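You operate a simulated robot arm through the tools that you are given. There is no shell and no other tool. Be economical: measure what you need, move in short steps, check, and stop when the job is done.

Carry out the task below with a simulated robot arm. There is one attempt and no reset: what you move stays moved.

## Task
Gauge the three-dot parcel: out tray if SMALL, else the packing table shelf.
Fine: the gauge slider ends shut. Where these are worked on the way, their far stop is far enough and under half their travel is too little: gauge slider.

The check looks at the end state, three seconds after you hand in, the way a careful person would. Anything else that was tipped, shoved, dropped, spilled or broken makes it a failure.

## Robot
A 6-joint arm with a two-finger parallel gripper on a trunk, on a base that drives. Base frame: it is fixed to the floor where the robot stands at the start and does not move with it; the origin is under the middle of the robot, x ahead of it, y to its left, z up; the surface under the hand at the start is at about z = 780. Readings come in mm, rad, newtons and seconds.
With the tool pointing down near the work surface it reaches from about 360 to 820 mm from the robot's upright axis, wherever it stands. Its first joint turns from -2.897 to 2.897 rad. Places, roughly: gauge slider [700, 0, 800]. Payload 3.91 kg.
Tool frame: the origin (TCP) lies between the finger pads and is the grasp point; the fingertips stand 30 mm ahead of it; z points along the fingers, y is the line along which they close. Largest opening 110 mm; finger width 20, thickness 10; the body of the gripper, 48 by 112 mm, starts 55 mm behind the TCP.
Orientation is that of the tool frame in the base frame, as a unit quaternion [x, y, z, w]. With the fingers straight down and closing along the base's y, the tool's x points along the base's -x, its y along +y and its z along -z.

## Interface
- The arm moves only by the tool arm_command. Its argument "targets" is a list of rows, each a list of 7 numbers: the shift along the tool's x, y, z in units of 300 mm (1.0 is 300 mm), then the turn, a rotation vector about the tool's x, y, z in units of 45 degrees (1.0 is 45 degrees), then the finger opening in mm, from 0 to 110. In form: [[dx, dy, dz, rx, ry, rz, hand], ...]. A call has 1 to 20 rows; each row is the pose to reach, as a shift and turn from the pose commanded when the call began, along the tool's axes at that moment. A call with a number of a shift or a turn outside -1 to 1 is refused whole. Rows are played at 5 a second. More than 50 mm and 0.15 rad between two rows, or a gripper value outside its range, and nothing of the call is played. Where a pose cannot be reached the arm comes as near as it can. A force on the tool above 40 N (or 10 N above the force at the start of the call, whichever is more), or a blocked arm, ends the call early, and 0.2 s more pass. Each finger travels about 45 mm/s and halts on what it meets, pressing with about 37 N; the grip force reading is that of the motor and also rises with nothing between the fingers. The clock runs only during rows and for 0.2 s after the last one: add rows that repeat a pose to give the fingers time. It gives the time, the measured TCP pose, the force on the tool (base axes), the opening and the grip force at its end, in the units of the frame above (readings bear some noise), with the torque about the TCP (base axes, N m) and any sound that the robot's microphone picked up, and new pictures: "show" is both (left out), scene, wrist or none.
- Cameras (640 x 400 px; columns grow to the right, rows downward): "scene" is now at [-5.3, 170.4, 1451]; the picture's right is [0.32, -0.95, 0.00], its down [-0.77, -0.26, -0.58] and it looks along [0.55, 0.18, -0.82] (base axes); focal length 253 px, centre (320, 200). "wrist" rides on the gripper at [77, 7, -114] in the tool frame; the picture's right is [-0.09, 1.00, 0.00], its down [-0.80, -0.07, -0.59] and it looks along [-0.59, -0.05, 0.80] (tool axes); focal length 270 px, centre (320, 200). There is no depth. A picture from a camera that has moved, and an enlarged one, comes with that camera's place and axes in the base frame and with its lens.
- lift_body(by): slides the trunk up (or, below 0, down) by that many mm; the arm and the scene camera ride with it, the base frame stays. It gives what a move gives, with no picture.
- base_move(legs): drives the robot by 1 to 6 legs, each [ahead, turn to the left] in mm and rad, along the robot's own axes; the way and the turn of a leg run together, so that a leg with both is an arc; at most 1500 mm and 3.142 rad a leg. The arm and the cameras ride along, it lands a little off, and it stops where it bumps. It gives what a move gives, and a new picture of the scene camera.
- head_to(pan, tilt): turns the head with the scene camera to pan (to the left, within 2.705 rad either way) and tilt (down, from -0.506 to 1.204), counted from straight ahead of the robot. It gives what a move gives, and a new picture of the scene camera.
- enlarge(camera, box): a new picture of the part [left, top, right, bottom] of that camera's present view, enlarged. It takes no simulated time.
- finish_job(): hands the job in; it is judged then, once.

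Work in short steps. Places have to be worked out from the pictures, the camera data and where the tool is seen: move nearer, look again, correct. Check each grasp and each placing, and mend what went wrong. You have 120 turns and 260 pictures in all, those below and enlarged ones among them. Open the gripper and draw the arm clear of the work before you hand the job in, unless the task says otherwise; then end with one line.

The tools are called as name(argument=value, ...) on one line, values as JSON. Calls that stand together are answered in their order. arm_command: Moves the arm, as the interface text tells. Its arguments: {"type":"object","properties":{"targets":{"type":"array","items":{"type":"array","items":{"type":"number"}}},"show":{"type":"string","enum":["both","scene","wrist","none"]}},"required":["targets"]} The other tools are called the same way: lift_body (by) slides the trunk up or down; base_move (legs) drives the base; head_to (pan, tilt) turns the head that bears the scene camera; enlarge (camera, box) takes an enlarged picture of a part of a camera's view; finish_job () hands the job in.

At the start:

```text
t: 0.0
position: [462.6, 205.3, 1007.9]
tcp_rot: [0.005, 1.0, 0.0, 0.0]
ft_force: [-0.8, -0.1, -1.1]
wrist_torque: [0.01, 0.01, 0.02]
grip_width: 109.9
grasp_force: 0.2
trunk travel left (down, up): [-425.0, 185.0]
robot x, y, heading: [0.5, -2.4, 0.0]
head pan, tilt: [0.325, 0.956]
```

scene: 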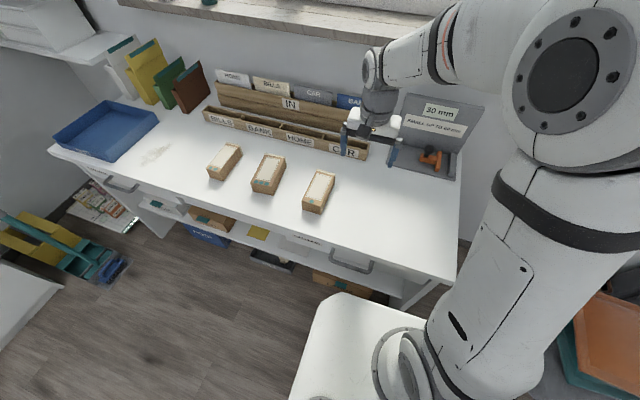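
wrist: 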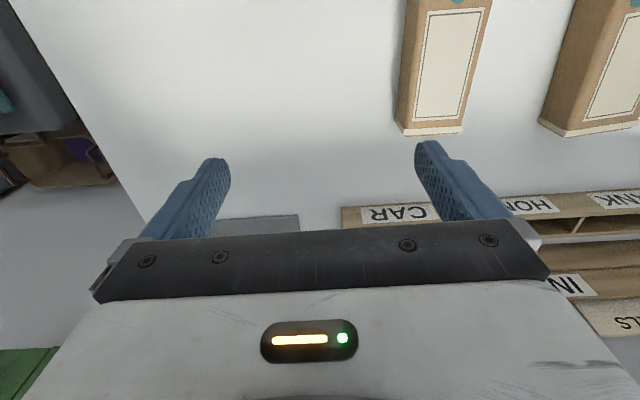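

The scene shows three parcels on the table and a gauge with a sign at the right. I enlarge both areas to read them.

enlarge(camera="scene", box=[190, 120, 350, 220])

enlarge(camera="scene", box=[370, 80, 490, 190])

enlarge(camera="scene", box=[0, 20, 320, 300])

```text
4.00 times, centred on (270, 170) of scene
camera zoom: at [-5.3, 170.4, 1451.0], right [0.32, -0.95, 0.0], down [-0.77, -0.26, -0.58], along [0.55, 0.18, -0.82], focal length 1011 px, centre (520, 320)
```

zoom: 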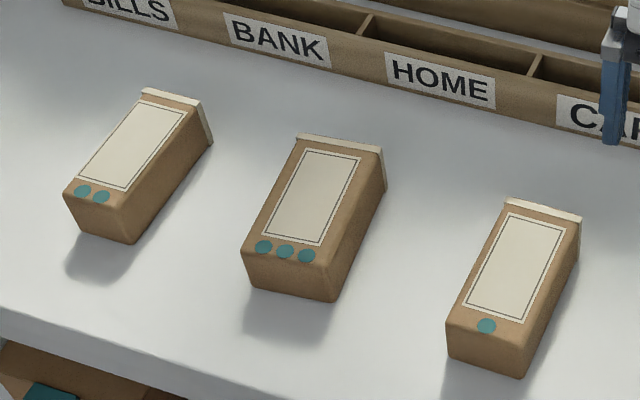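

```text
3.64 times, centred on (430, 135) of scene
camera zoom: at [-5.3, 170.4, 1451.0], right [0.32, -0.95, 0.0], down [-0.77, -0.26, -0.58], along [0.55, 0.18, -0.82], focal length 919 px, centre (-80, 436)
```

zoom: 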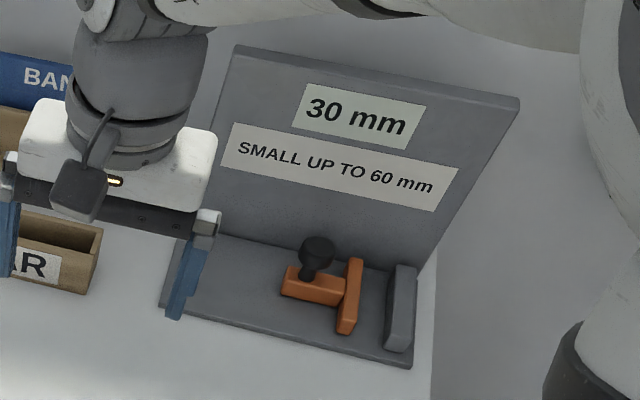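

```text
1.43 times, centred on (160, 160) of scene
camera zoom: at [-5.3, 170.4, 1451.0], right [0.32, -0.95, 0.0], down [-0.77, -0.26, -0.58], along [0.55, 0.18, -0.82], focal length 361 px, centre (549, 257)
```

zoom: 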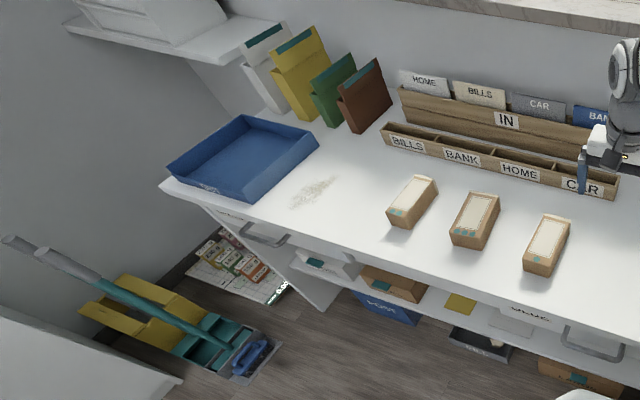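

The middle parcel has three dots; the gauge is at the right with an orange slider and knob. I look closer at the tray and look around for the packing table.

enlarge(camera="scene", box=[40, 90, 170, 190])

head_to(pan=1.5, tilt=0.6)

head_to(pan=-1.3, tilt=0.6)

head_to(pan=2.6, tilt=0.5)

head_to(pan=-2.4, tilt=0.5)

```text
4.00 times, centred on (105, 140) of scene
camera zoom: at [-5.3, 170.4, 1451.0], right [0.32, -0.95, 0.0], down [-0.77, -0.26, -0.58], along [0.55, 0.18, -0.82], focal length 1011 px, centre (1180, 440)
```

zoom: 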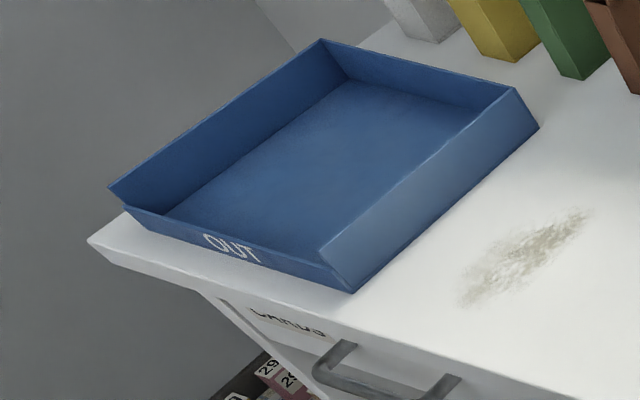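

```text
t: 1.4
position: [463.1, 206.0, 1006.8]
tcp_rot: [0.005, 1.0, 0.0, 0.0]
ft_force: [-0.5, -0.3, 1.4]
wrist_torque: [-0.01, 0.02, 0.0]
grip_width: 110.0
grasp_force: 0.1
trunk travel left (down, up): [-425.0, 185.0]
robot x, y, heading: [3.9, 0.6, 0.001]
head pan, tilt: [1.499, 0.6]
camera scene: at [-67.5, 235.4, 1479.9], right [1.0, -0.07, 0.0], down [-0.04, -0.56, -0.82], along [0.06, 0.82, -0.57], focal length 253 px, centre (320, 200)
```

scene: 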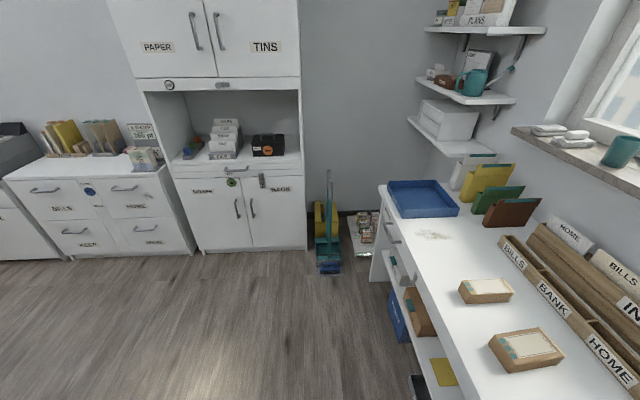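

```text
t: 3.9
position: [462.6, 205.9, 1008.2]
tcp_rot: [0.005, 1.0, 0.0, 0.0]
ft_force: [-0.7, -0.4, 1.2]
wrist_torque: [-0.02, -0.01, 0.01]
grip_width: 110.2
grasp_force: 0.1
trunk travel left (down, up): [-425.0, 185.0]
robot x, y, heading: [-0.9, -2.5, 0.002]
head pan, tilt: [-1.3, 0.6]
camera scene: at [-50.0, 62.1, 1479.9], right [-0.96, -0.27, 0.0], down [-0.15, 0.54, -0.83], along [0.22, -0.79, -0.56], focal length 253 px, centre (320, 200)
```

scene: 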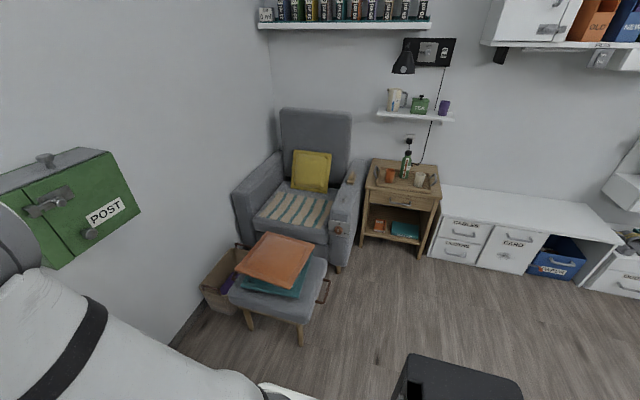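

```text
t: 7.0
position: [462.4, 206.2, 1008.4]
tcp_rot: [0.005, 1.0, 0.0, -0.001]
ft_force: [0.3, -0.3, 0.2]
wrist_torque: [-0.02, 0.0, -0.03]
grip_width: 110.1
grasp_force: 0.0
trunk travel left (down, up): [-425.0, 185.0]
robot x, y, heading: [-0.4, -1.4, 0.004]
head pan, tilt: [2.601, 0.499]
camera scene: at [-151.8, 194.1, 1489.0], right [0.51, 0.86, 0.0], down [0.41, -0.25, -0.88], along [-0.75, 0.45, -0.48], focal length 253 px, centre (320, 200)
```

scene: 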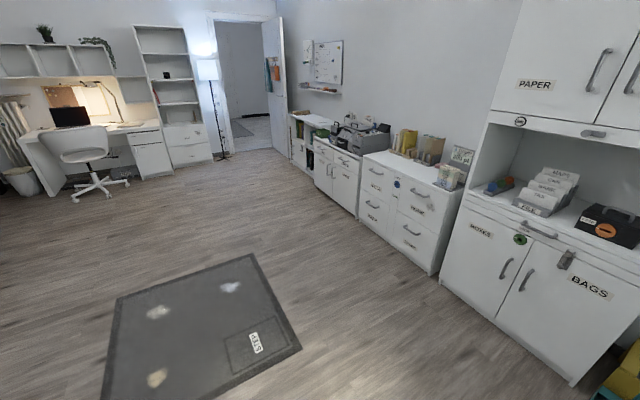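

```text
t: 11.0
position: [462.7, 206.7, 1008.4]
tcp_rot: [0.005, 1.0, 0.0, -0.001]
ft_force: [-0.1, -0.1, 0.0]
wrist_torque: [0.01, 0.02, 0.0]
grip_width: 110.0
grasp_force: 0.0
trunk travel left (down, up): [-425.0, 185.0]
robot x, y, heading: [0.9, 0.7, 0.004]
head pan, tilt: [-2.4, 0.499]
camera scene: at [-140.7, 85.7, 1489.0], right [-0.68, 0.74, 0.0], down [0.35, 0.32, -0.88], along [-0.65, -0.59, -0.48], focal length 253 px, centre (320, 200)
```

scene: 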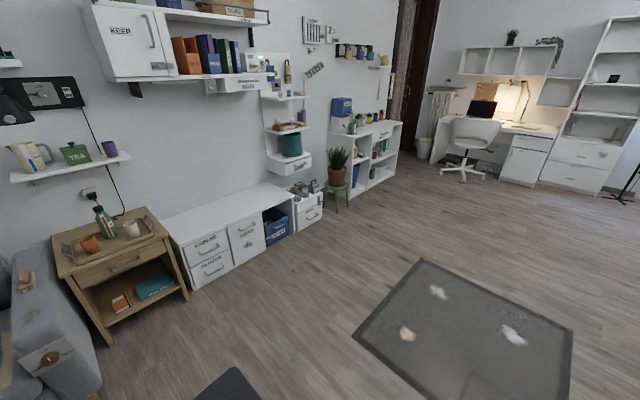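

Targets seen: the OUT tray is at far left; the table in front may itself be the packing table. First I move the hand near the three-dot parcel (about [470, 508]) for a closer look, and turn the head back.

arm_command(targets=[[0.06, 0.13, 0, 0, 0, 0, 110], [0.12, 0.26, 0, 0, 0, 0, 110], [0.18, 0.39, 0, 0, 0, 0, 110], [0.24, 0.52, 0, 0, 0, 0, 110], [0.3, 0.65, 0, 0, 0, 0, 110], [0.36, 0.78, 0, 0, 0, 0, 110], [0.4, 0.9, 0, 0, 0, 0, 110], [0.44, 0.98, 0, 0, 0, 0, 110], [0.44, 0.98, 0, 0, 0, 0, 110]], show="wrist")

head_to(pan=-0.1, tilt=0.8)

```text
t: 13.0
position: [333.1, 503.7, 1008.8]
tcp_rot: [0.005, 1.0, -0.001, 0.0]
ft_force: [0.2, -0.5, 0.0]
wrist_torque: [-0.03, 0.03, 0.03]
grip_width: 110.2
grasp_force: 0.1
trunk travel left (down, up): [-425.0, 185.0]
robot x, y, heading: [-0.5, -2.3, 0.002]
head pan, tilt: [-2.4, 0.499]
camera wrist: at [255.9, 510.6, 1124.3], right [0.1, 1.0, 0.0], down [0.8, -0.08, 0.59], along [0.59, -0.06, -0.8], focal length 270 px, centre (320, 200)
```

wrist: 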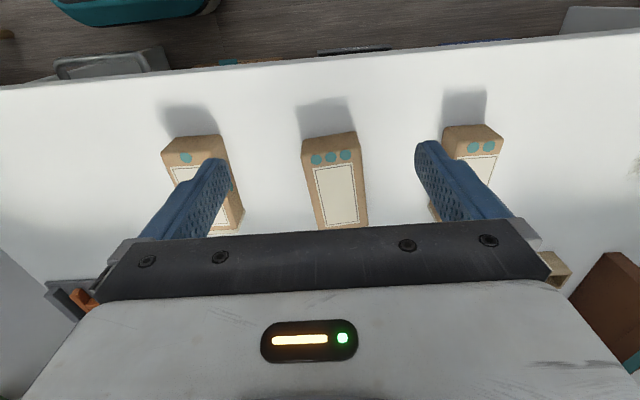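

```text
t: 15.1
position: [333.6, 503.6, 1010.2]
tcp_rot: [0.005, 1.0, 0.0, -0.001]
ft_force: [0.3, 0.3, 0.7]
wrist_torque: [-0.02, 0.01, 0.01]
grip_width: 110.0
grasp_force: 0.0
trunk travel left (down, up): [-425.0, 185.0]
robot x, y, heading: [2.9, -3.5, 0.003]
head pan, tilt: [-0.099, 0.799]
camera scene: at [6.5, 139.3, 1463.0], right [-0.1, -1.0, 0.0], down [-0.71, 0.07, -0.7], along [0.69, -0.07, -0.72], focal length 253 px, centre (320, 200)
```

scene: 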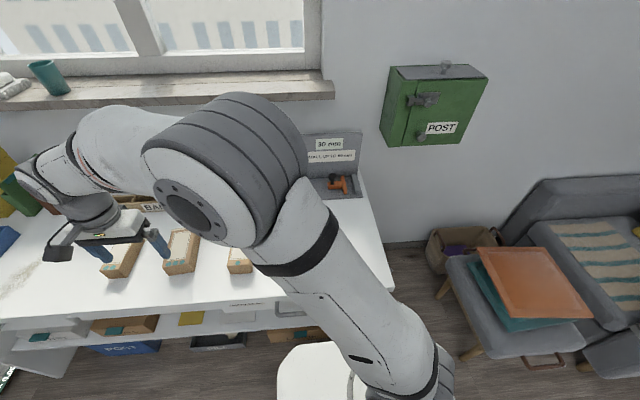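

The three-dot parcel sits around [465, 512], about 66 wide and 124 long, yawed ~0.08 rad. Now I move over to look closely at the gauge.

arm_command(targets=[[-0.03, -0.13, 0, 0, 0, 0, 110], [-0.06, -0.26, 0, 0, 0, 0, 110], [-0.1, -0.39, 0, 0, 0, 0, 110], [-0.14, -0.52, 0, 0, 0, 0, 110], [-0.18, -0.65, 0, 0, 0, 0, 110], [-0.22, -0.78, 0, 0, 0, 0, 110], [-0.26, -0.9, 0, 0, 0, 0, 110]], show="none")

arm_command(targets=[[-0.08, -0.12, 0, 0, 0, 0, 110], [-0.16, -0.24, 0, 0, 0, 0, 110], [-0.24, -0.36, 0, 0, 0, 0, 110], [-0.32, -0.48, 0, 0, 0, 0, 110], [-0.4, -0.6, 0, 0, 0, 0, 110], [-0.46, -0.71, 0, 0, 0, 0, 110], [-0.46, -0.71, 0, 0, 0, 0, 110]], show="both")

```text
t: 16.7
position: [407.7, 231.3, 1008.3]
tcp_rot: [0.005, 1.0, 0.0, 0.0]
ft_force: [0.4, -0.4, 0.0]
wrist_torque: [-0.02, 0.02, -0.03]
grip_width: 110.1
grasp_force: 0.1
trunk travel left (down, up): [-425.0, 185.0]
robot x, y, heading: [-0.2, -3.2, 0.003]
head pan, tilt: [-0.099, 0.799]
```

```text
t: 18.3
position: [544.3, 18.4, 1006.5]
tcp_rot: [0.004, 1.0, 0.0, 0.0]
ft_force: [0.0, 0.6, -0.4]
wrist_torque: [-0.02, 0.02, 0.05]
grip_width: 110.0
grasp_force: 0.1
trunk travel left (down, up): [-425.0, 185.0]
robot x, y, heading: [-0.0, -1.6, -0.002]
head pan, tilt: [-0.099, 0.799]
camera scene: at [6.6, 139.1, 1463.1], right [-0.1, -1.0, 0.0], down [-0.71, 0.07, -0.7], along [0.69, -0.07, -0.72], focal length 253 px, centre (320, 200)
camera wrist: at [466.5, 24.9, 1121.5], right [0.1, 1.0, 0.0], down [0.8, -0.08, 0.59], along [0.59, -0.06, -0.8], focal length 270 px, centre (320, 200)
```

scene: 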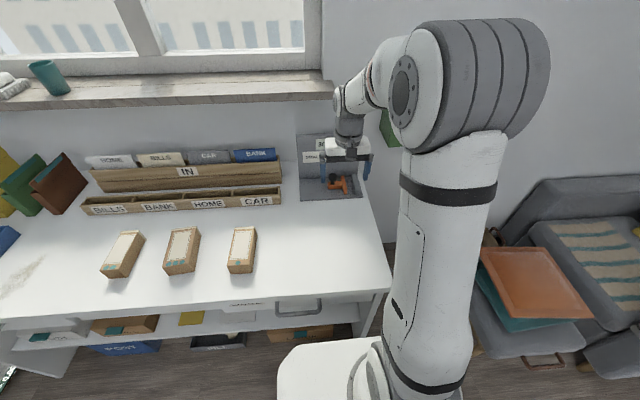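
wrist: 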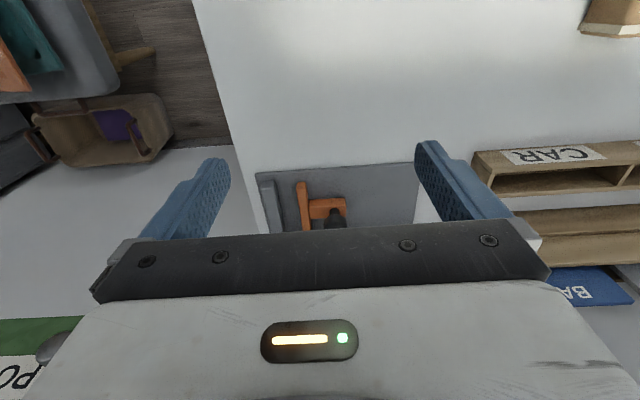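

The gauge shows at the lower edge of the wrist view; I back off about 80 mm so that it is entirely visible and enlarge.

arm_command(targets=[[0.14, 0, 0, 0, 0, 0, 110], [0.28, 0, 0, 0, 0, 0, 110], [0.28, 0.0, 0, 0, 0, 0, 110]], show="none")

enlarge(camera="wrist", box=[230, 150, 430, 250])

enlarge(camera="scene", box=[290, 125, 390, 210])

```text
t: 19.1
position: [459.8, 19.8, 1006.0]
tcp_rot: [0.005, 1.0, 0.0, 0.0]
ft_force: [0.1, -0.1, -0.3]
wrist_torque: [-0.02, 0.01, -0.02]
grip_width: 109.9
grasp_force: 0.0
trunk travel left (down, up): [-425.0, 185.0]
robot x, y, heading: [0.2, 0.2, 0.006]
head pan, tilt: [-0.099, 0.799]
```

```text
3.20 times, centred on (330, 200) of wrist
camera zoom: at [383.1, 26.8, 1120.6], right [0.1, 1.0, 0.0], down [0.8, -0.08, 0.59], along [0.59, -0.06, -0.8], focal length 865 px, centre (288, 200)
```

zoom: 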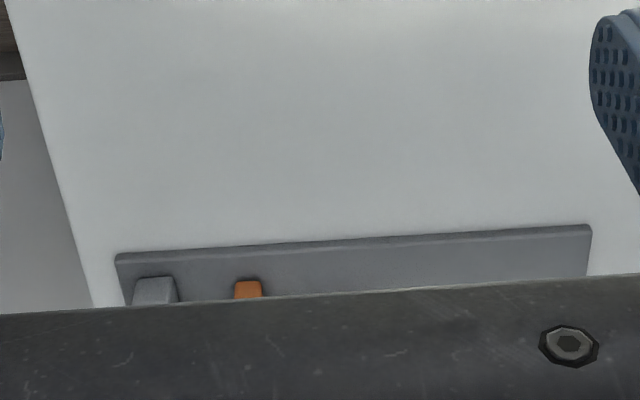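

```text
4.71 times, centred on (340, 168) of scene
camera zoom: at [6.6, 139.3, 1463.0], right [-0.1, -1.0, 0.0], down [-0.71, 0.07, -0.7], along [0.69, -0.07, -0.72], focal length 1190 px, centre (226, 353)
```

zoom: 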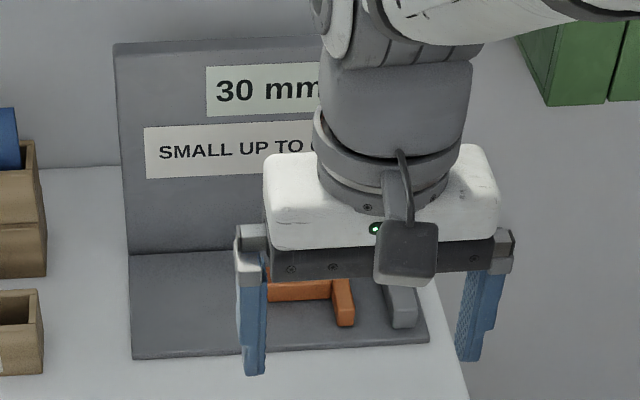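

I went the wrong way (image bottom is far); I go forward instead, to about x = 630.

arm_command(targets=[[-0.14, 0, 0, 0, 0, 0, 110], [-0.28, 0, 0, 0, 0, 0, 110], [-0.42, 0.0, 0, 0, 0, 0, 110], [-0.56, 0.0, 0, 0, 0, 0, 110], [-0.56, 0.0, 0, 0, 0, 0, 110]], show="wrist")

enlarge(camera="wrist", box=[220, 90, 440, 240])

```text
t: 20.3
position: [627.8, 13.7, 1007.4]
tcp_rot: [0.006, 1.0, 0.0, 0.0]
ft_force: [-0.9, -0.3, -0.5]
wrist_torque: [-0.02, 0.01, 0.02]
grip_width: 110.0
grasp_force: 0.1
trunk travel left (down, up): [-425.0, 185.0]
robot x, y, heading: [-0.5, 1.2, 0.002]
head pan, tilt: [-0.099, 0.799]
camera wrist: at [550.4, 21.4, 1122.1], right [0.1, 1.0, 0.0], down [0.8, -0.08, 0.59], along [0.59, -0.06, -0.8], focal length 270 px, centre (320, 200)
```

wrist: 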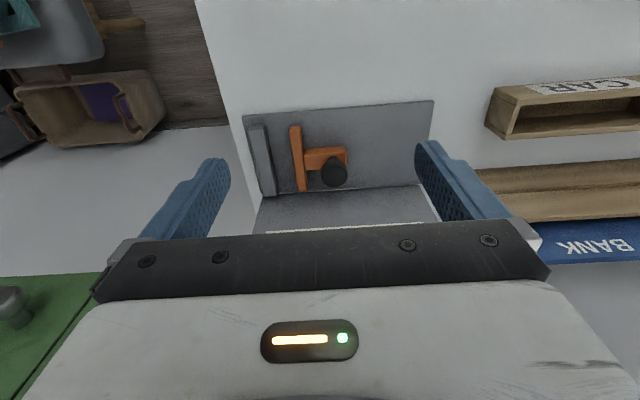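

```text
2.67 times, centred on (330, 165) of wrist
camera zoom: at [550.4, 21.4, 1122.1], right [0.1, 1.0, 0.0], down [0.8, -0.08, 0.59], along [0.59, -0.06, -0.8], focal length 721 px, centre (293, 293)
```

zoom: 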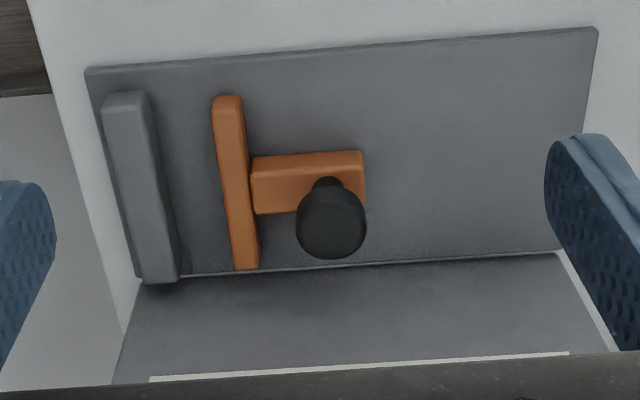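

Worked out: gauge plate x 658–782, y −90…150; fixed jaw face at y ≈ −57, slider jaw face ≈ −28 (30 mm gap fits), knob at about [718, 21, 844] with radius ~15. I move above the knob with a narrower opening and part-way down, then check.

arm_command(targets=[[-0.14, 0.02, 0, 0, 0, 0, 80], [-0.28, 0.03, 0, 0, 0, 0, 54], [-0.28, 0.03, 0.12, 0, 0, 0, 54], [-0.28, 0.03, 0.24, 0, 0, 0, 54], [-0.28, 0.03, 0.36, 0, 0, 0, 54], [-0.28, 0.03, 0.36, 0, 0, 0, 54]], show="both")

```text
t: 21.7
position: [712.0, 24.2, 898.7]
tcp_rot: [0.006, 1.0, 0.0, 0.001]
ft_force: [-0.3, -0.5, -0.5]
wrist_torque: [0.02, -0.03, -0.01]
grip_width: 54.2
grasp_force: 0.3
trunk travel left (down, up): [-425.0, 185.0]
robot x, y, heading: [-0.3, -1.7, 0.002]
head pan, tilt: [-0.099, 0.799]
camera scene: at [6.8, 139.3, 1463.1], right [-0.1, -1.0, 0.0], down [-0.71, 0.07, -0.7], along [0.69, -0.07, -0.72], focal length 253 px, centre (320, 200)
camera wrist: at [634.9, 30.7, 1015.0], right [0.1, 1.0, 0.0], down [0.8, -0.08, 0.59], along [0.59, -0.06, -0.8], focal length 270 px, centre (320, 200)
```

scene: 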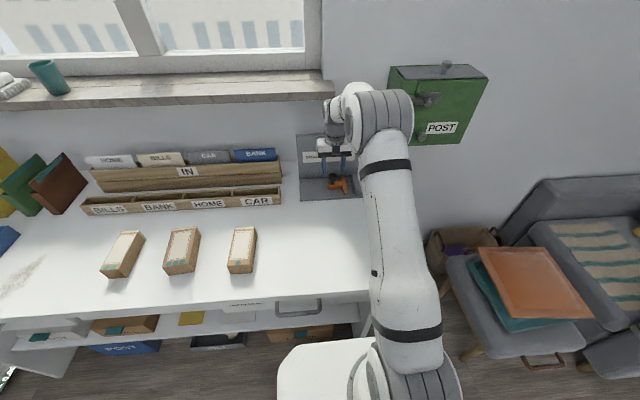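
wrist: 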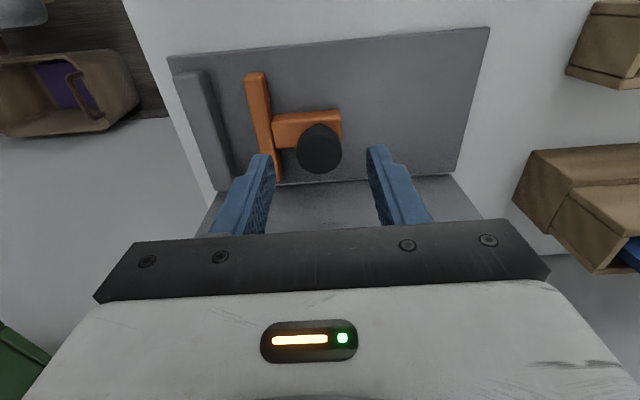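

Knob confirmed at about [716, 21.6]; I descend 54 mm and close on it.

arm_command(targets=[[-0.01, -0.008, 0.09, 0, 0, 0, 54], [-0.01, -0.008, 0.178, 0, 0, 0, 54], [-0.01, -0.008, 0.178, 0, 0, 0, 25], [-0.01, -0.008, 0.178, 0, 0, 0, 20], [-0.01, -0.008, 0.178, 0, 0, 0, 20]], show="both")

```text
t: 22.9
position: [716.4, 23.3, 847.3]
tcp_rot: [0.004, 1.0, 0.0, 0.001]
ft_force: [-0.7, 10.4, -1.3]
wrist_torque: [0.2, -0.31, 0.05]
grip_width: 31.1
grasp_force: 45.5
trunk travel left (down, up): [-425.0, 185.0]
robot x, y, heading: [-2.6, -0.7, 0.001]
head pan, tilt: [-0.099, 0.799]
camera scene: at [6.7, 140.4, 1462.9], right [-0.1, -1.0, 0.0], down [-0.71, 0.07, -0.7], along [0.69, -0.07, -0.72], focal length 253 px, centre (320, 200)
camera wrist: at [638.7, 29.0, 961.2], right [0.1, 1.0, 0.0], down [0.8, -0.08, 0.59], along [0.59, -0.06, -0.8], focal length 270 px, centre (320, 200)
```

scene: 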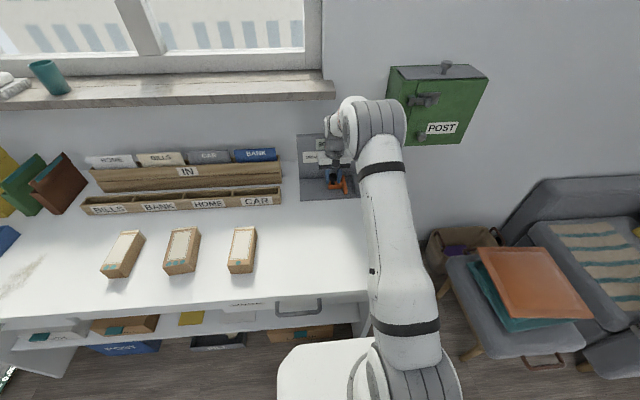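
wrist: 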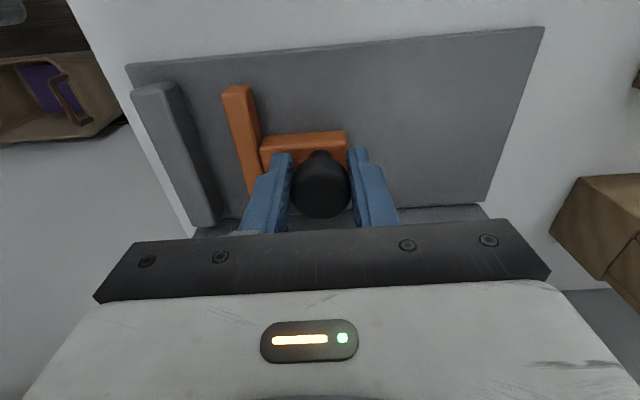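

Knob gripped at 31 mm. I pull the slider in +y in small steps toward its far stop.

arm_command(targets=[[0, 0.05, 0, 0, 0, 0, 15], [0, 0.1, 0, 0, 0, 0, 15], [0, 0.15, 0, 0, 0, 0, 15], [0, 0.2, 0, 0, 0, 0, 15], [0, 0.2, 0, 0, 0, 0, 15]], show="both")

```text
t: 24.1
position: [717.2, 83.9, 846.2]
tcp_rot: [0.005, 1.0, 0.001, 0.0]
ft_force: [2.4, 0.8, 2.1]
wrist_torque: [-0.01, 0.05, -0.01]
grip_width: 31.0
grasp_force: 45.2
trunk travel left (down, up): [-425.0, 185.0]
robot x, y, heading: [0.5, -3.0, 0.006]
head pan, tilt: [-0.099, 0.799]
camera scene: at [6.9, 139.3, 1463.1], right [-0.1, -1.0, 0.0], down [-0.71, 0.07, -0.7], along [0.69, -0.07, -0.72], focal length 253 px, centre (320, 200)
camera wrist: at [639.7, 90.3, 961.2], right [0.1, 1.0, 0.0], down [0.8, -0.08, 0.59], along [0.59, -0.06, -0.8], focal length 270 px, centre (320, 200)
```

scene: 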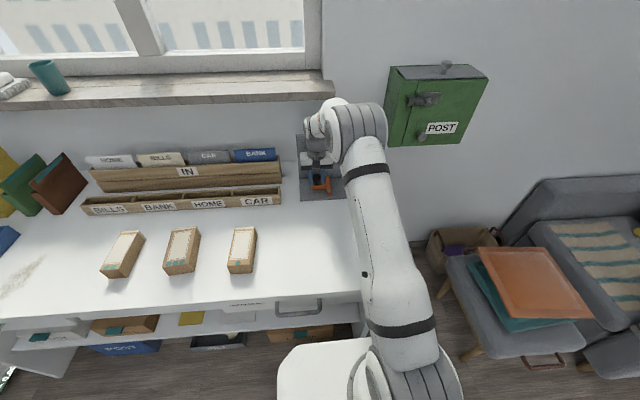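
wrist: 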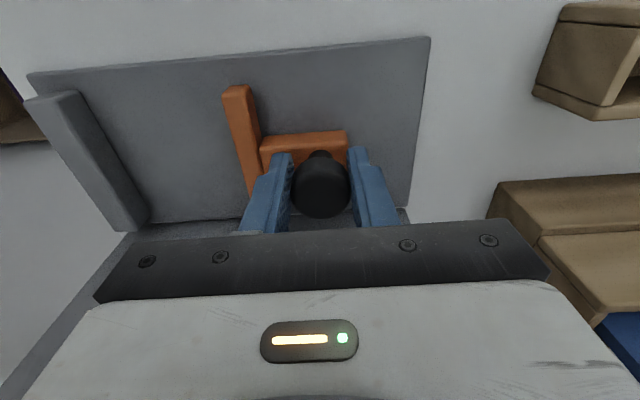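

Slider opened about 60 mm without resistance. I continue to the stop.

arm_command(targets=[[0, 0.03, 0, 0, 0, 0, 15], [0, 0.06, 0, 0, 0, 0, 15], [0, 0.09, 0, 0, 0, 0, 15], [0, 0.12, 0, 0, 0, 0, 15]], show="wrist")

```text
t: 24.7
position: [717.0, 87.2, 846.2]
tcp_rot: [0.008, 1.0, -0.004, -0.001]
ft_force: [-3.5, -14.7, 1.8]
wrist_torque: [-0.61, -0.28, -0.15]
grip_width: 30.9
grasp_force: 45.2
trunk travel left (down, up): [-425.0, 185.0]
robot x, y, heading: [1.6, -1.9, 0.003]
head pan, tilt: [-0.099, 0.799]
stopped in row 2: the force on the tool passed its limit at 48 N (the readings are from after the stop); the commanded pose is now the measured one
camera wrist: at [640.2, 96.3, 961.3], right [0.1, 0.99, -0.01], down [0.8, -0.08, 0.59], along [0.59, -0.07, -0.81], focal length 270 px, centre (320, 200)
```

wrist: 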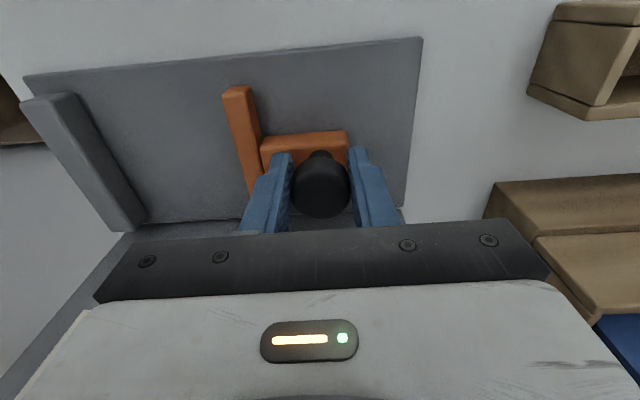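

The far stop is at TCP y ≈ 87 (65 mm travel, gap ~95). I release the knob, rise, and back out towards the parcel.

arm_command(targets=[[0, -0.008, 0, 0, 0, 0, 31], [0, -0.008, 0, 0, 0, 0, 54], [0, -0.008, 0, 0, 0, 0, 54], [0, -0.008, -0.12, 0, 0, 0, 54], [0, -0.008, -0.26, 0, 0, 0, 60], [0.0, -0.008, -0.4, 0, 0, 0, 80], [0.0, -0.008, -0.54, 0, 0, 0, 100], [0.14, 0, -0.54, 0, 0, 0, 110], [0.28, 0, -0.54, 0, 0, 0, 110], [0.28, 0, -0.54, 0, 0, 0, 110]], show="wrist")

enlarge(camera="wrist", box=[180, 90, 420, 240])

```text
t: 26.9
position: [635.2, 92.8, 1010.4]
tcp_rot: [0.007, 1.0, -0.003, -0.002]
ft_force: [-0.2, 0.9, -0.1]
wrist_torque: [-0.02, 0.03, 0.02]
grip_width: 110.1
grasp_force: 0.1
trunk travel left (down, up): [-425.0, 185.0]
robot x, y, heading: [-0.6, -2.4, 0.002]
head pan, tilt: [-0.099, 0.799]
camera wrist: at [557.7, 100.7, 1124.8], right [0.1, 0.99, -0.01], down [0.8, -0.08, 0.59], along [0.59, -0.07, -0.81], focal length 270 px, centre (320, 200)
```

wrist: 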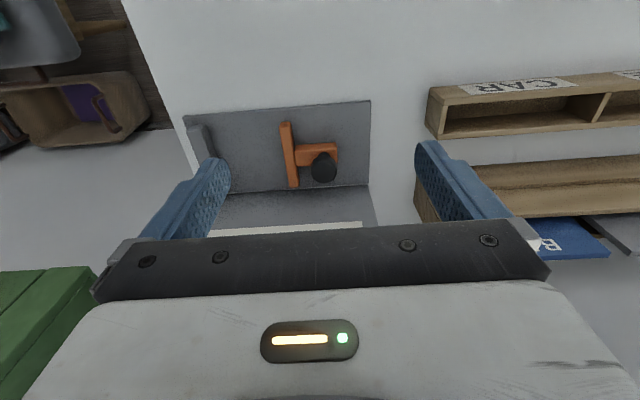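

```text
2.67 times, centred on (300, 165) of wrist
camera zoom: at [557.7, 100.7, 1124.8], right [0.1, 0.99, -0.01], down [0.8, -0.08, 0.59], along [0.59, -0.07, -0.81], focal length 721 px, centre (373, 293)
```

zoom: 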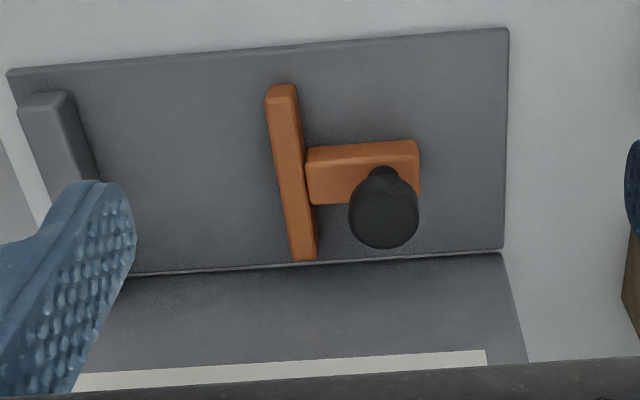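

Slider stayed open at ~95 mm gap. Now to hover near the three-dot parcel for a precise look.

arm_command(targets=[[0.1, 0.1, 0, 0, 0, 0, 110], [0.2, 0.2, 0, 0, 0, 0, 110], [0.3, 0.3, 0, 0, 0, 0, 110], [0.38, 0.42, 0, 0, 0, 0, 110], [0.46, 0.54, 0, 0, 0, 0, 110], [0.54, 0.66, 0, 0, 0, 0, 110], [0.62, 0.78, 0, 0, 0, 0, 110], [0.7, 0.9, 0, 0, 0, 0, 110]], show="none")

arm_command(targets=[[0.01, 0.12, 0, 0, 0, 0, 110], [0.02, 0.24, 0, 0, 0, 0, 110], [0.03, 0.36, 0, 0, 0, 0, 110], [0.05, 0.48, 0, 0, 0, 0, 110], [0.05, 0.48, 0, 0, 0, 0, 110]], show="both")

enlarge(camera="wrist", box=[240, 80, 400, 200])

enlarge(camera="scene", box=[290, 120, 370, 210])

```text
t: 28.7
position: [427.8, 364.3, 1006.3]
tcp_rot: [0.008, 1.0, -0.003, -0.001]
ft_force: [-0.8, -0.5, -0.5]
wrist_torque: [0.01, 0.01, 0.01]
grip_width: 109.9
grasp_force: 0.1
trunk travel left (down, up): [-425.0, 185.0]
robot x, y, heading: [-1.0, -1.9, 0.002]
head pan, tilt: [-0.099, 0.799]
```

```text
t: 29.9
position: [413.4, 510.9, 1006.7]
tcp_rot: [0.007, 1.0, -0.003, -0.001]
ft_force: [-1.2, -0.7, -0.5]
wrist_torque: [-0.02, -0.01, 0.0]
grip_width: 109.8
grasp_force: 0.1
trunk travel left (down, up): [-425.0, 185.0]
robot x, y, heading: [-2.6, 0.3, 0.0]
head pan, tilt: [-0.099, 0.799]
camera scene: at [6.4, 139.7, 1463.0], right [-0.1, -1.0, 0.0], down [-0.71, 0.07, -0.7], along [0.69, -0.07, -0.72], focal length 253 px, centre (320, 200)
camera wrist: at [336.2, 519.4, 1121.0], right [0.1, 0.99, -0.01], down [0.8, -0.08, 0.59], along [0.59, -0.07, -0.81], focal length 270 px, centre (320, 200)
```

scene: 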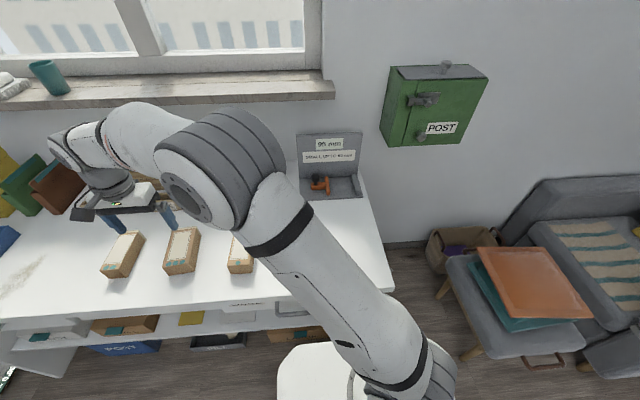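
wrist: 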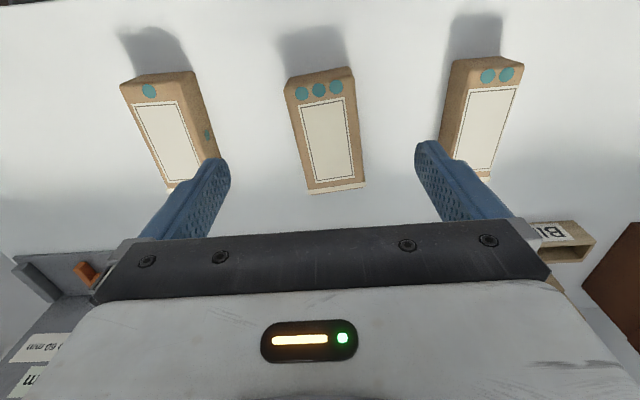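

```text
3.33 times, centred on (320, 140) of wrist
camera zoom: at [336.2, 519.4, 1121.0], right [0.1, 0.99, -0.01], down [0.8, -0.08, 0.59], along [0.59, -0.07, -0.81], focal length 901 px, centre (320, 400)
```

zoom: 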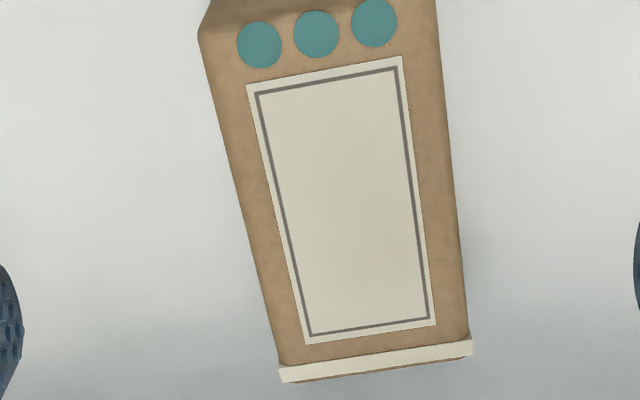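

```text
4.44 times, centred on (330, 165) of scene
camera zoom: at [6.4, 139.7, 1463.0], right [-0.1, -1.0, 0.0], down [-0.71, 0.07, -0.7], along [0.69, -0.07, -0.72], focal length 1124 px, centre (276, 356)
```

zoom: 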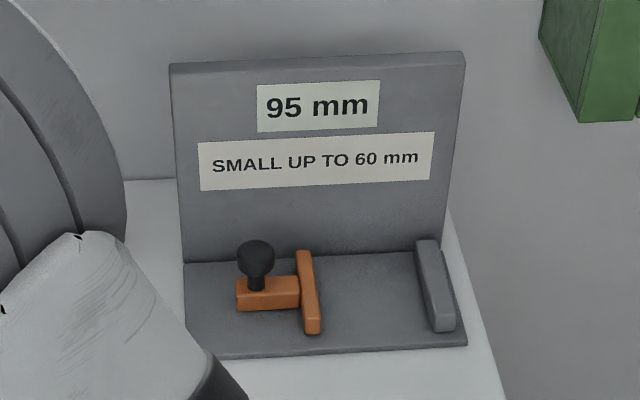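

The display now reads 95 mm. Parcel centre ≈ [467, 513], yaw ≈ 0.06, ~70 wide. I go down over it to z ≈ 900 with yaw aligned and check.

arm_command(targets=[[-0.1, 0.005, 0, 0, 0, -0.05, 110], [-0.183, 0.01, 0.05, 0, 0, -0.094, 110], [-0.183, 0.01, 0.2, 0, 0, -0.094, 110], [-0.183, 0.01, 0.339, 0, 0, -0.094, 110], [-0.183, 0.01, 0.339, 0, 0, -0.094, 110]], show="both")

enlarge(camera="scene", box=[90, 170, 250, 290])

```text
t: 31.1
position: [471.1, 514.5, 904.1]
tcp_rot: [-0.029, 1.0, -0.003, -0.001]
ft_force: [-0.8, 0.4, -0.5]
wrist_torque: [0.0, -0.02, 0.03]
grip_width: 110.1
grasp_force: 0.0
trunk travel left (down, up): [-425.0, 185.0]
robot x, y, heading: [-1.6, 0.8, 0.001]
head pan, tilt: [-0.099, 0.799]
camera scene: at [6.7, 139.6, 1463.0], right [-0.1, -1.0, 0.0], down [-0.71, 0.07, -0.7], along [0.69, -0.07, -0.72], focal length 253 px, centre (320, 200)
camera wrist: at [393.7, 516.6, 1019.0], right [0.03, 1.0, -0.01], down [0.81, -0.02, 0.59], along [0.59, -0.02, -0.81], focal length 270 px, centre (320, 200)
```

scene: 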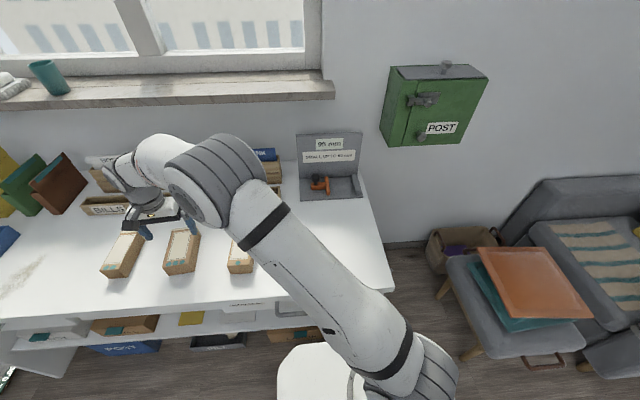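
wrist: 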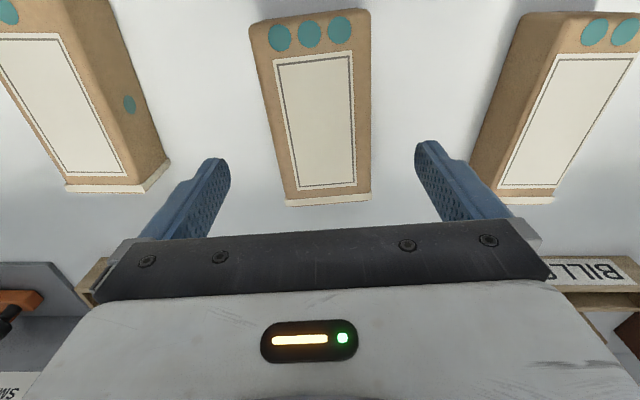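

```text
3.33 times, centred on (170, 230) of scene
camera zoom: at [6.7, 139.6, 1463.0], right [-0.1, -1.0, 0.0], down [-0.71, 0.07, -0.7], along [0.69, -0.07, -0.72], focal length 843 px, centre (820, 100)
```

zoom: 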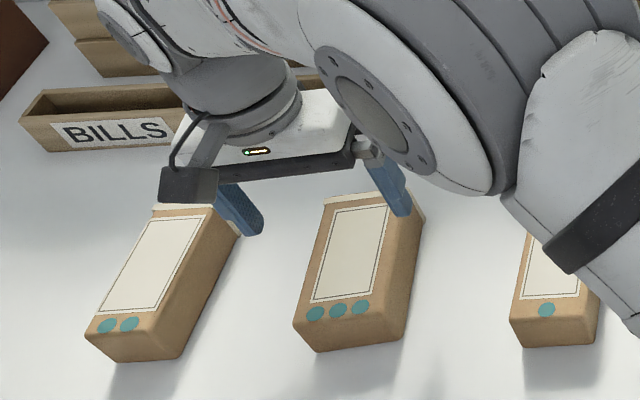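

Parcel centred under the hand; its top is ≈ 820, width ≈ 73. To keep fingertips above the gauge jaws later I grip high: TCP z ≈ 834.

arm_command(targets=[[0, 0, 0.12, 0, 0, -0.02, 110], [0, 0, 0.233, 0, 0, -0.025, 110], [0, 0, 0.233, 0, 0, -0.025, 90], [0, 0, 0.233, 0, 0, -0.025, 70], [0, 0, 0.233, 0, 0, -0.025, 60], [0, 0, 0.233, 0, 0, -0.025, 60]], show="both")

enlarge(camera="scene", box=[100, 170, 240, 290])

```text
t: 32.5
position: [470.5, 510.1, 833.3]
tcp_rot: [-0.038, 0.999, -0.004, -0.001]
ft_force: [-0.6, 0.3, 0.7]
wrist_torque: [0.08, -0.07, 0.02]
grip_width: 74.9
grasp_force: 36.6
trunk travel left (down, up): [-425.0, 185.0]
robot x, y, heading: [-1.1, -2.1, 0.008]
head pan, tilt: [-0.099, 0.799]
camera scene: at [6.6, 139.5, 1463.0], right [-0.1, -1.0, 0.0], down [-0.71, 0.07, -0.7], along [0.69, -0.07, -0.72], focal length 253 px, centre (320, 200)
camera wrist: at [392.5, 512.3, 948.3], right [0.01, 1.0, -0.01], down [0.81, 0.0, 0.59], along [0.59, -0.01, -0.81], focal length 270 px, centre (320, 200)
```

scene: 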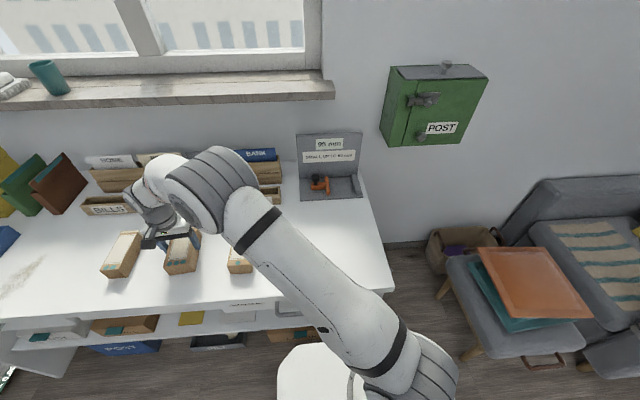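
wrist: 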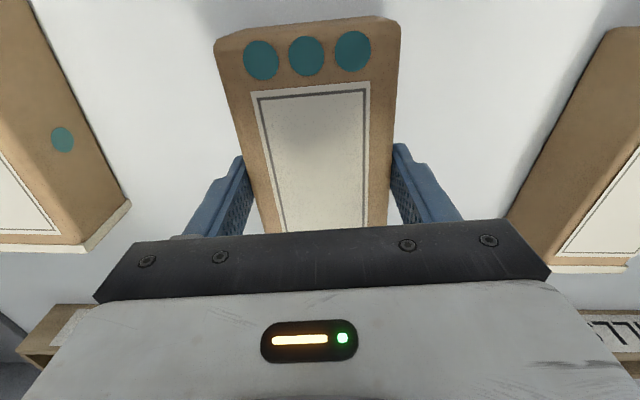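

```text
3.33 times, centred on (170, 230) of scene
camera zoom: at [6.6, 139.5, 1463.0], right [-0.1, -1.0, 0.0], down [-0.71, 0.07, -0.7], along [0.69, -0.07, -0.72], focal length 843 px, centre (820, 100)
```

zoom: 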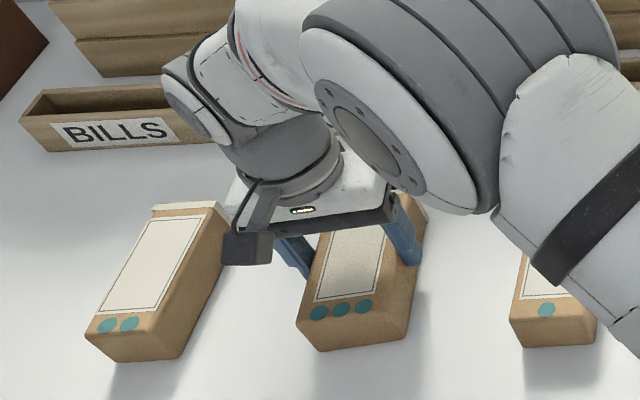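

Gripped at 74.9 mm. I lift gently by 100 mm and check the hold.

arm_command(targets=[[0, 0, -0.06, 0, 0, 0, 55], [0, 0, -0.15, 0, 0, 0, 55], [0, 0, -0.25, 0, 0, 0, 55], [0, 0, -0.35, 0, 0, 0, 55], [0, 0, -0.35, 0, 0, 0, 55]], show="both")

```text
t: 33.7
position: [468.9, 510.5, 940.1]
tcp_rot: [-0.039, 0.999, -0.005, -0.001]
ft_force: [-0.4, 0.2, -2.2]
wrist_torque: [-0.03, -0.03, -0.03]
grip_width: 74.8
grasp_force: 36.8
trunk travel left (down, up): [-425.0, 185.0]
robot x, y, heading: [-6.1, -1.5, 0.006]
head pan, tilt: [-0.099, 0.799]
camera scene: at [6.7, 139.5, 1463.0], right [-0.1, -1.0, 0.0], down [-0.71, 0.07, -0.7], along [0.69, -0.07, -0.72], focal length 253 px, centre (320, 200)
camera wrist: at [391.6, 513.3, 1055.0], right [0.01, 1.0, -0.01], down [0.81, 0.0, 0.59], along [0.59, -0.01, -0.81], focal length 270 px, centre (320, 200)
```

scene: 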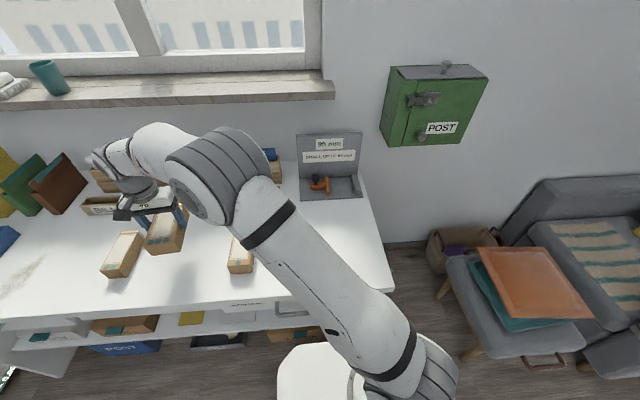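
wrist: 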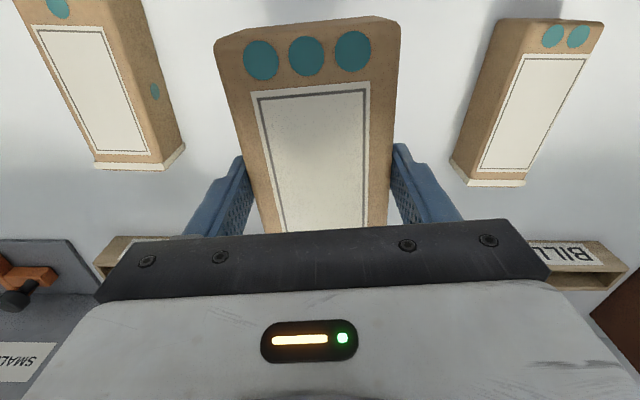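

Held firmly. I carry it over at z 940 toward the gauge, straightening the yaw on the way.

arm_command(targets=[[-0.02, -0.1, 0, 0, 0, 0.015, 55], [-0.05, -0.23, 0, 0, 0, 0.03, 55], [-0.09, -0.36, 0, 0, 0, 0.05, 55], [-0.13, -0.5, 0, 0, 0, 0.07, 55], [-0.17, -0.64, 0, 0, 0, 0.09, 55], [-0.21, -0.77, 0, 0, 0, 0.105, 55], [-0.236, -0.89, 0, 0, 0, 0.112, 55], [-0.236, -0.89, 0, 0, 0, 0.112, 55]], show="none")

```text
t: 35.5
position: [558.4, 251.9, 938.5]
tcp_rot: [0.004, 1.0, -0.005, -0.002]
ft_force: [0.4, -1.0, -2.5]
wrist_torque: [0.02, 0.02, -0.05]
grip_width: 74.7
grasp_force: 37.2
trunk travel left (down, up): [-425.0, 185.0]
robot x, y, heading: [1.5, -5.7, 0.003]
head pan, tilt: [-0.099, 0.799]
```

Next to [640, −10], in front of the gauge, and look.

arm_command(targets=[[-0.03, -0.13, 0, 0, 0, 0, 55], [-0.07, -0.26, 0, 0, 0, 0, 55], [-0.11, -0.39, 0, 0, 0, 0, 55], [-0.15, -0.52, 0, 0, 0, 0, 55], [-0.19, -0.65, 0, 0, 0, 0, 55], [-0.23, -0.77, 0, 0, 0, 0, 55], [-0.273, -0.873, 0, 0, 0, 0, 55], [-0.273, -0.873, 0, 0, 0, 0, 55]], show="both")

enlarge(camera="scene", box=[280, 110, 400, 220])

```text
t: 37.3
position: [642.9, -11.3, 942.5]
tcp_rot: [0.004, 1.0, -0.003, -0.002]
ft_force: [-0.4, 0.4, -2.8]
wrist_torque: [0.02, 0.01, 0.01]
grip_width: 74.5
grasp_force: 37.6
trunk travel left (down, up): [-425.0, 185.0]
robot x, y, heading: [-0.1, -4.0, 0.004]
head pan, tilt: [-0.099, 0.799]
camera scene: at [6.9, 139.0, 1463.1], right [-0.1, -1.0, 0.0], down [-0.71, 0.07, -0.7], along [0.69, -0.07, -0.72], focal length 253 px, centre (320, 200)
camera wrist: at [564.3, -4.4, 1056.9], right [0.1, 1.0, -0.01], down [0.8, -0.07, 0.59], along [0.59, -0.06, -0.81], focal length 270 px, centre (320, 200)
```

scene: 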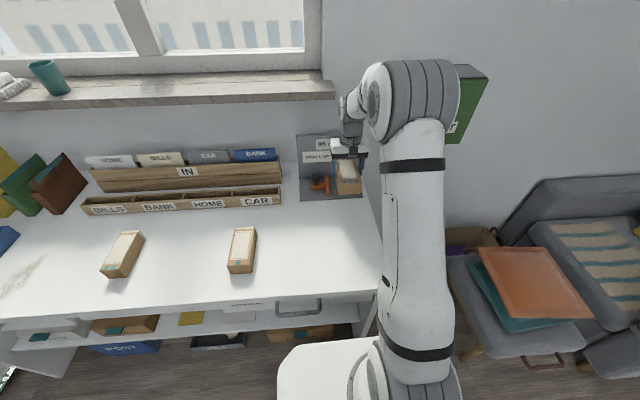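
wrist: 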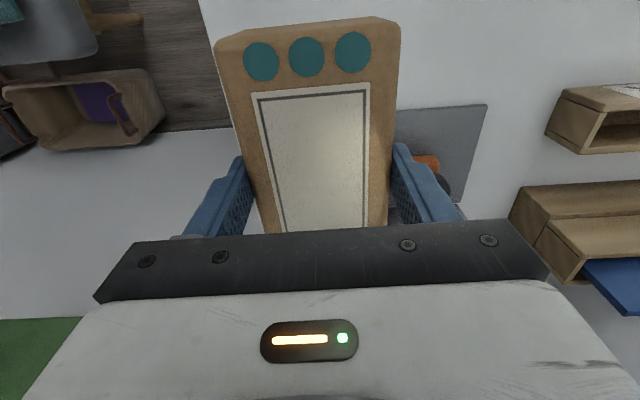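

```text
3.64 times, centred on (340, 165) of scene
camera zoom: at [6.9, 139.0, 1463.1], right [-0.1, -1.0, 0.0], down [-0.71, 0.07, -0.7], along [0.69, -0.07, -0.72], focal length 919 px, centre (247, 327)
```

zoom: 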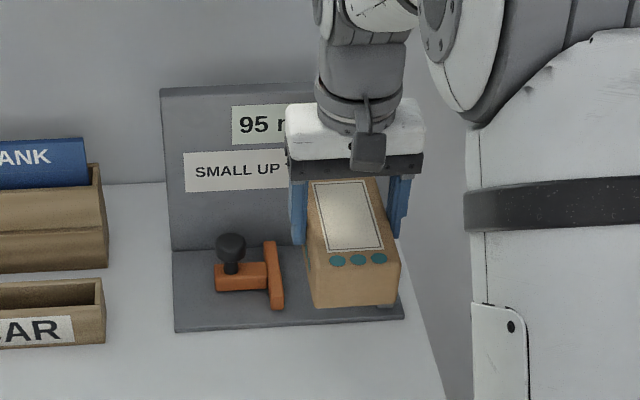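

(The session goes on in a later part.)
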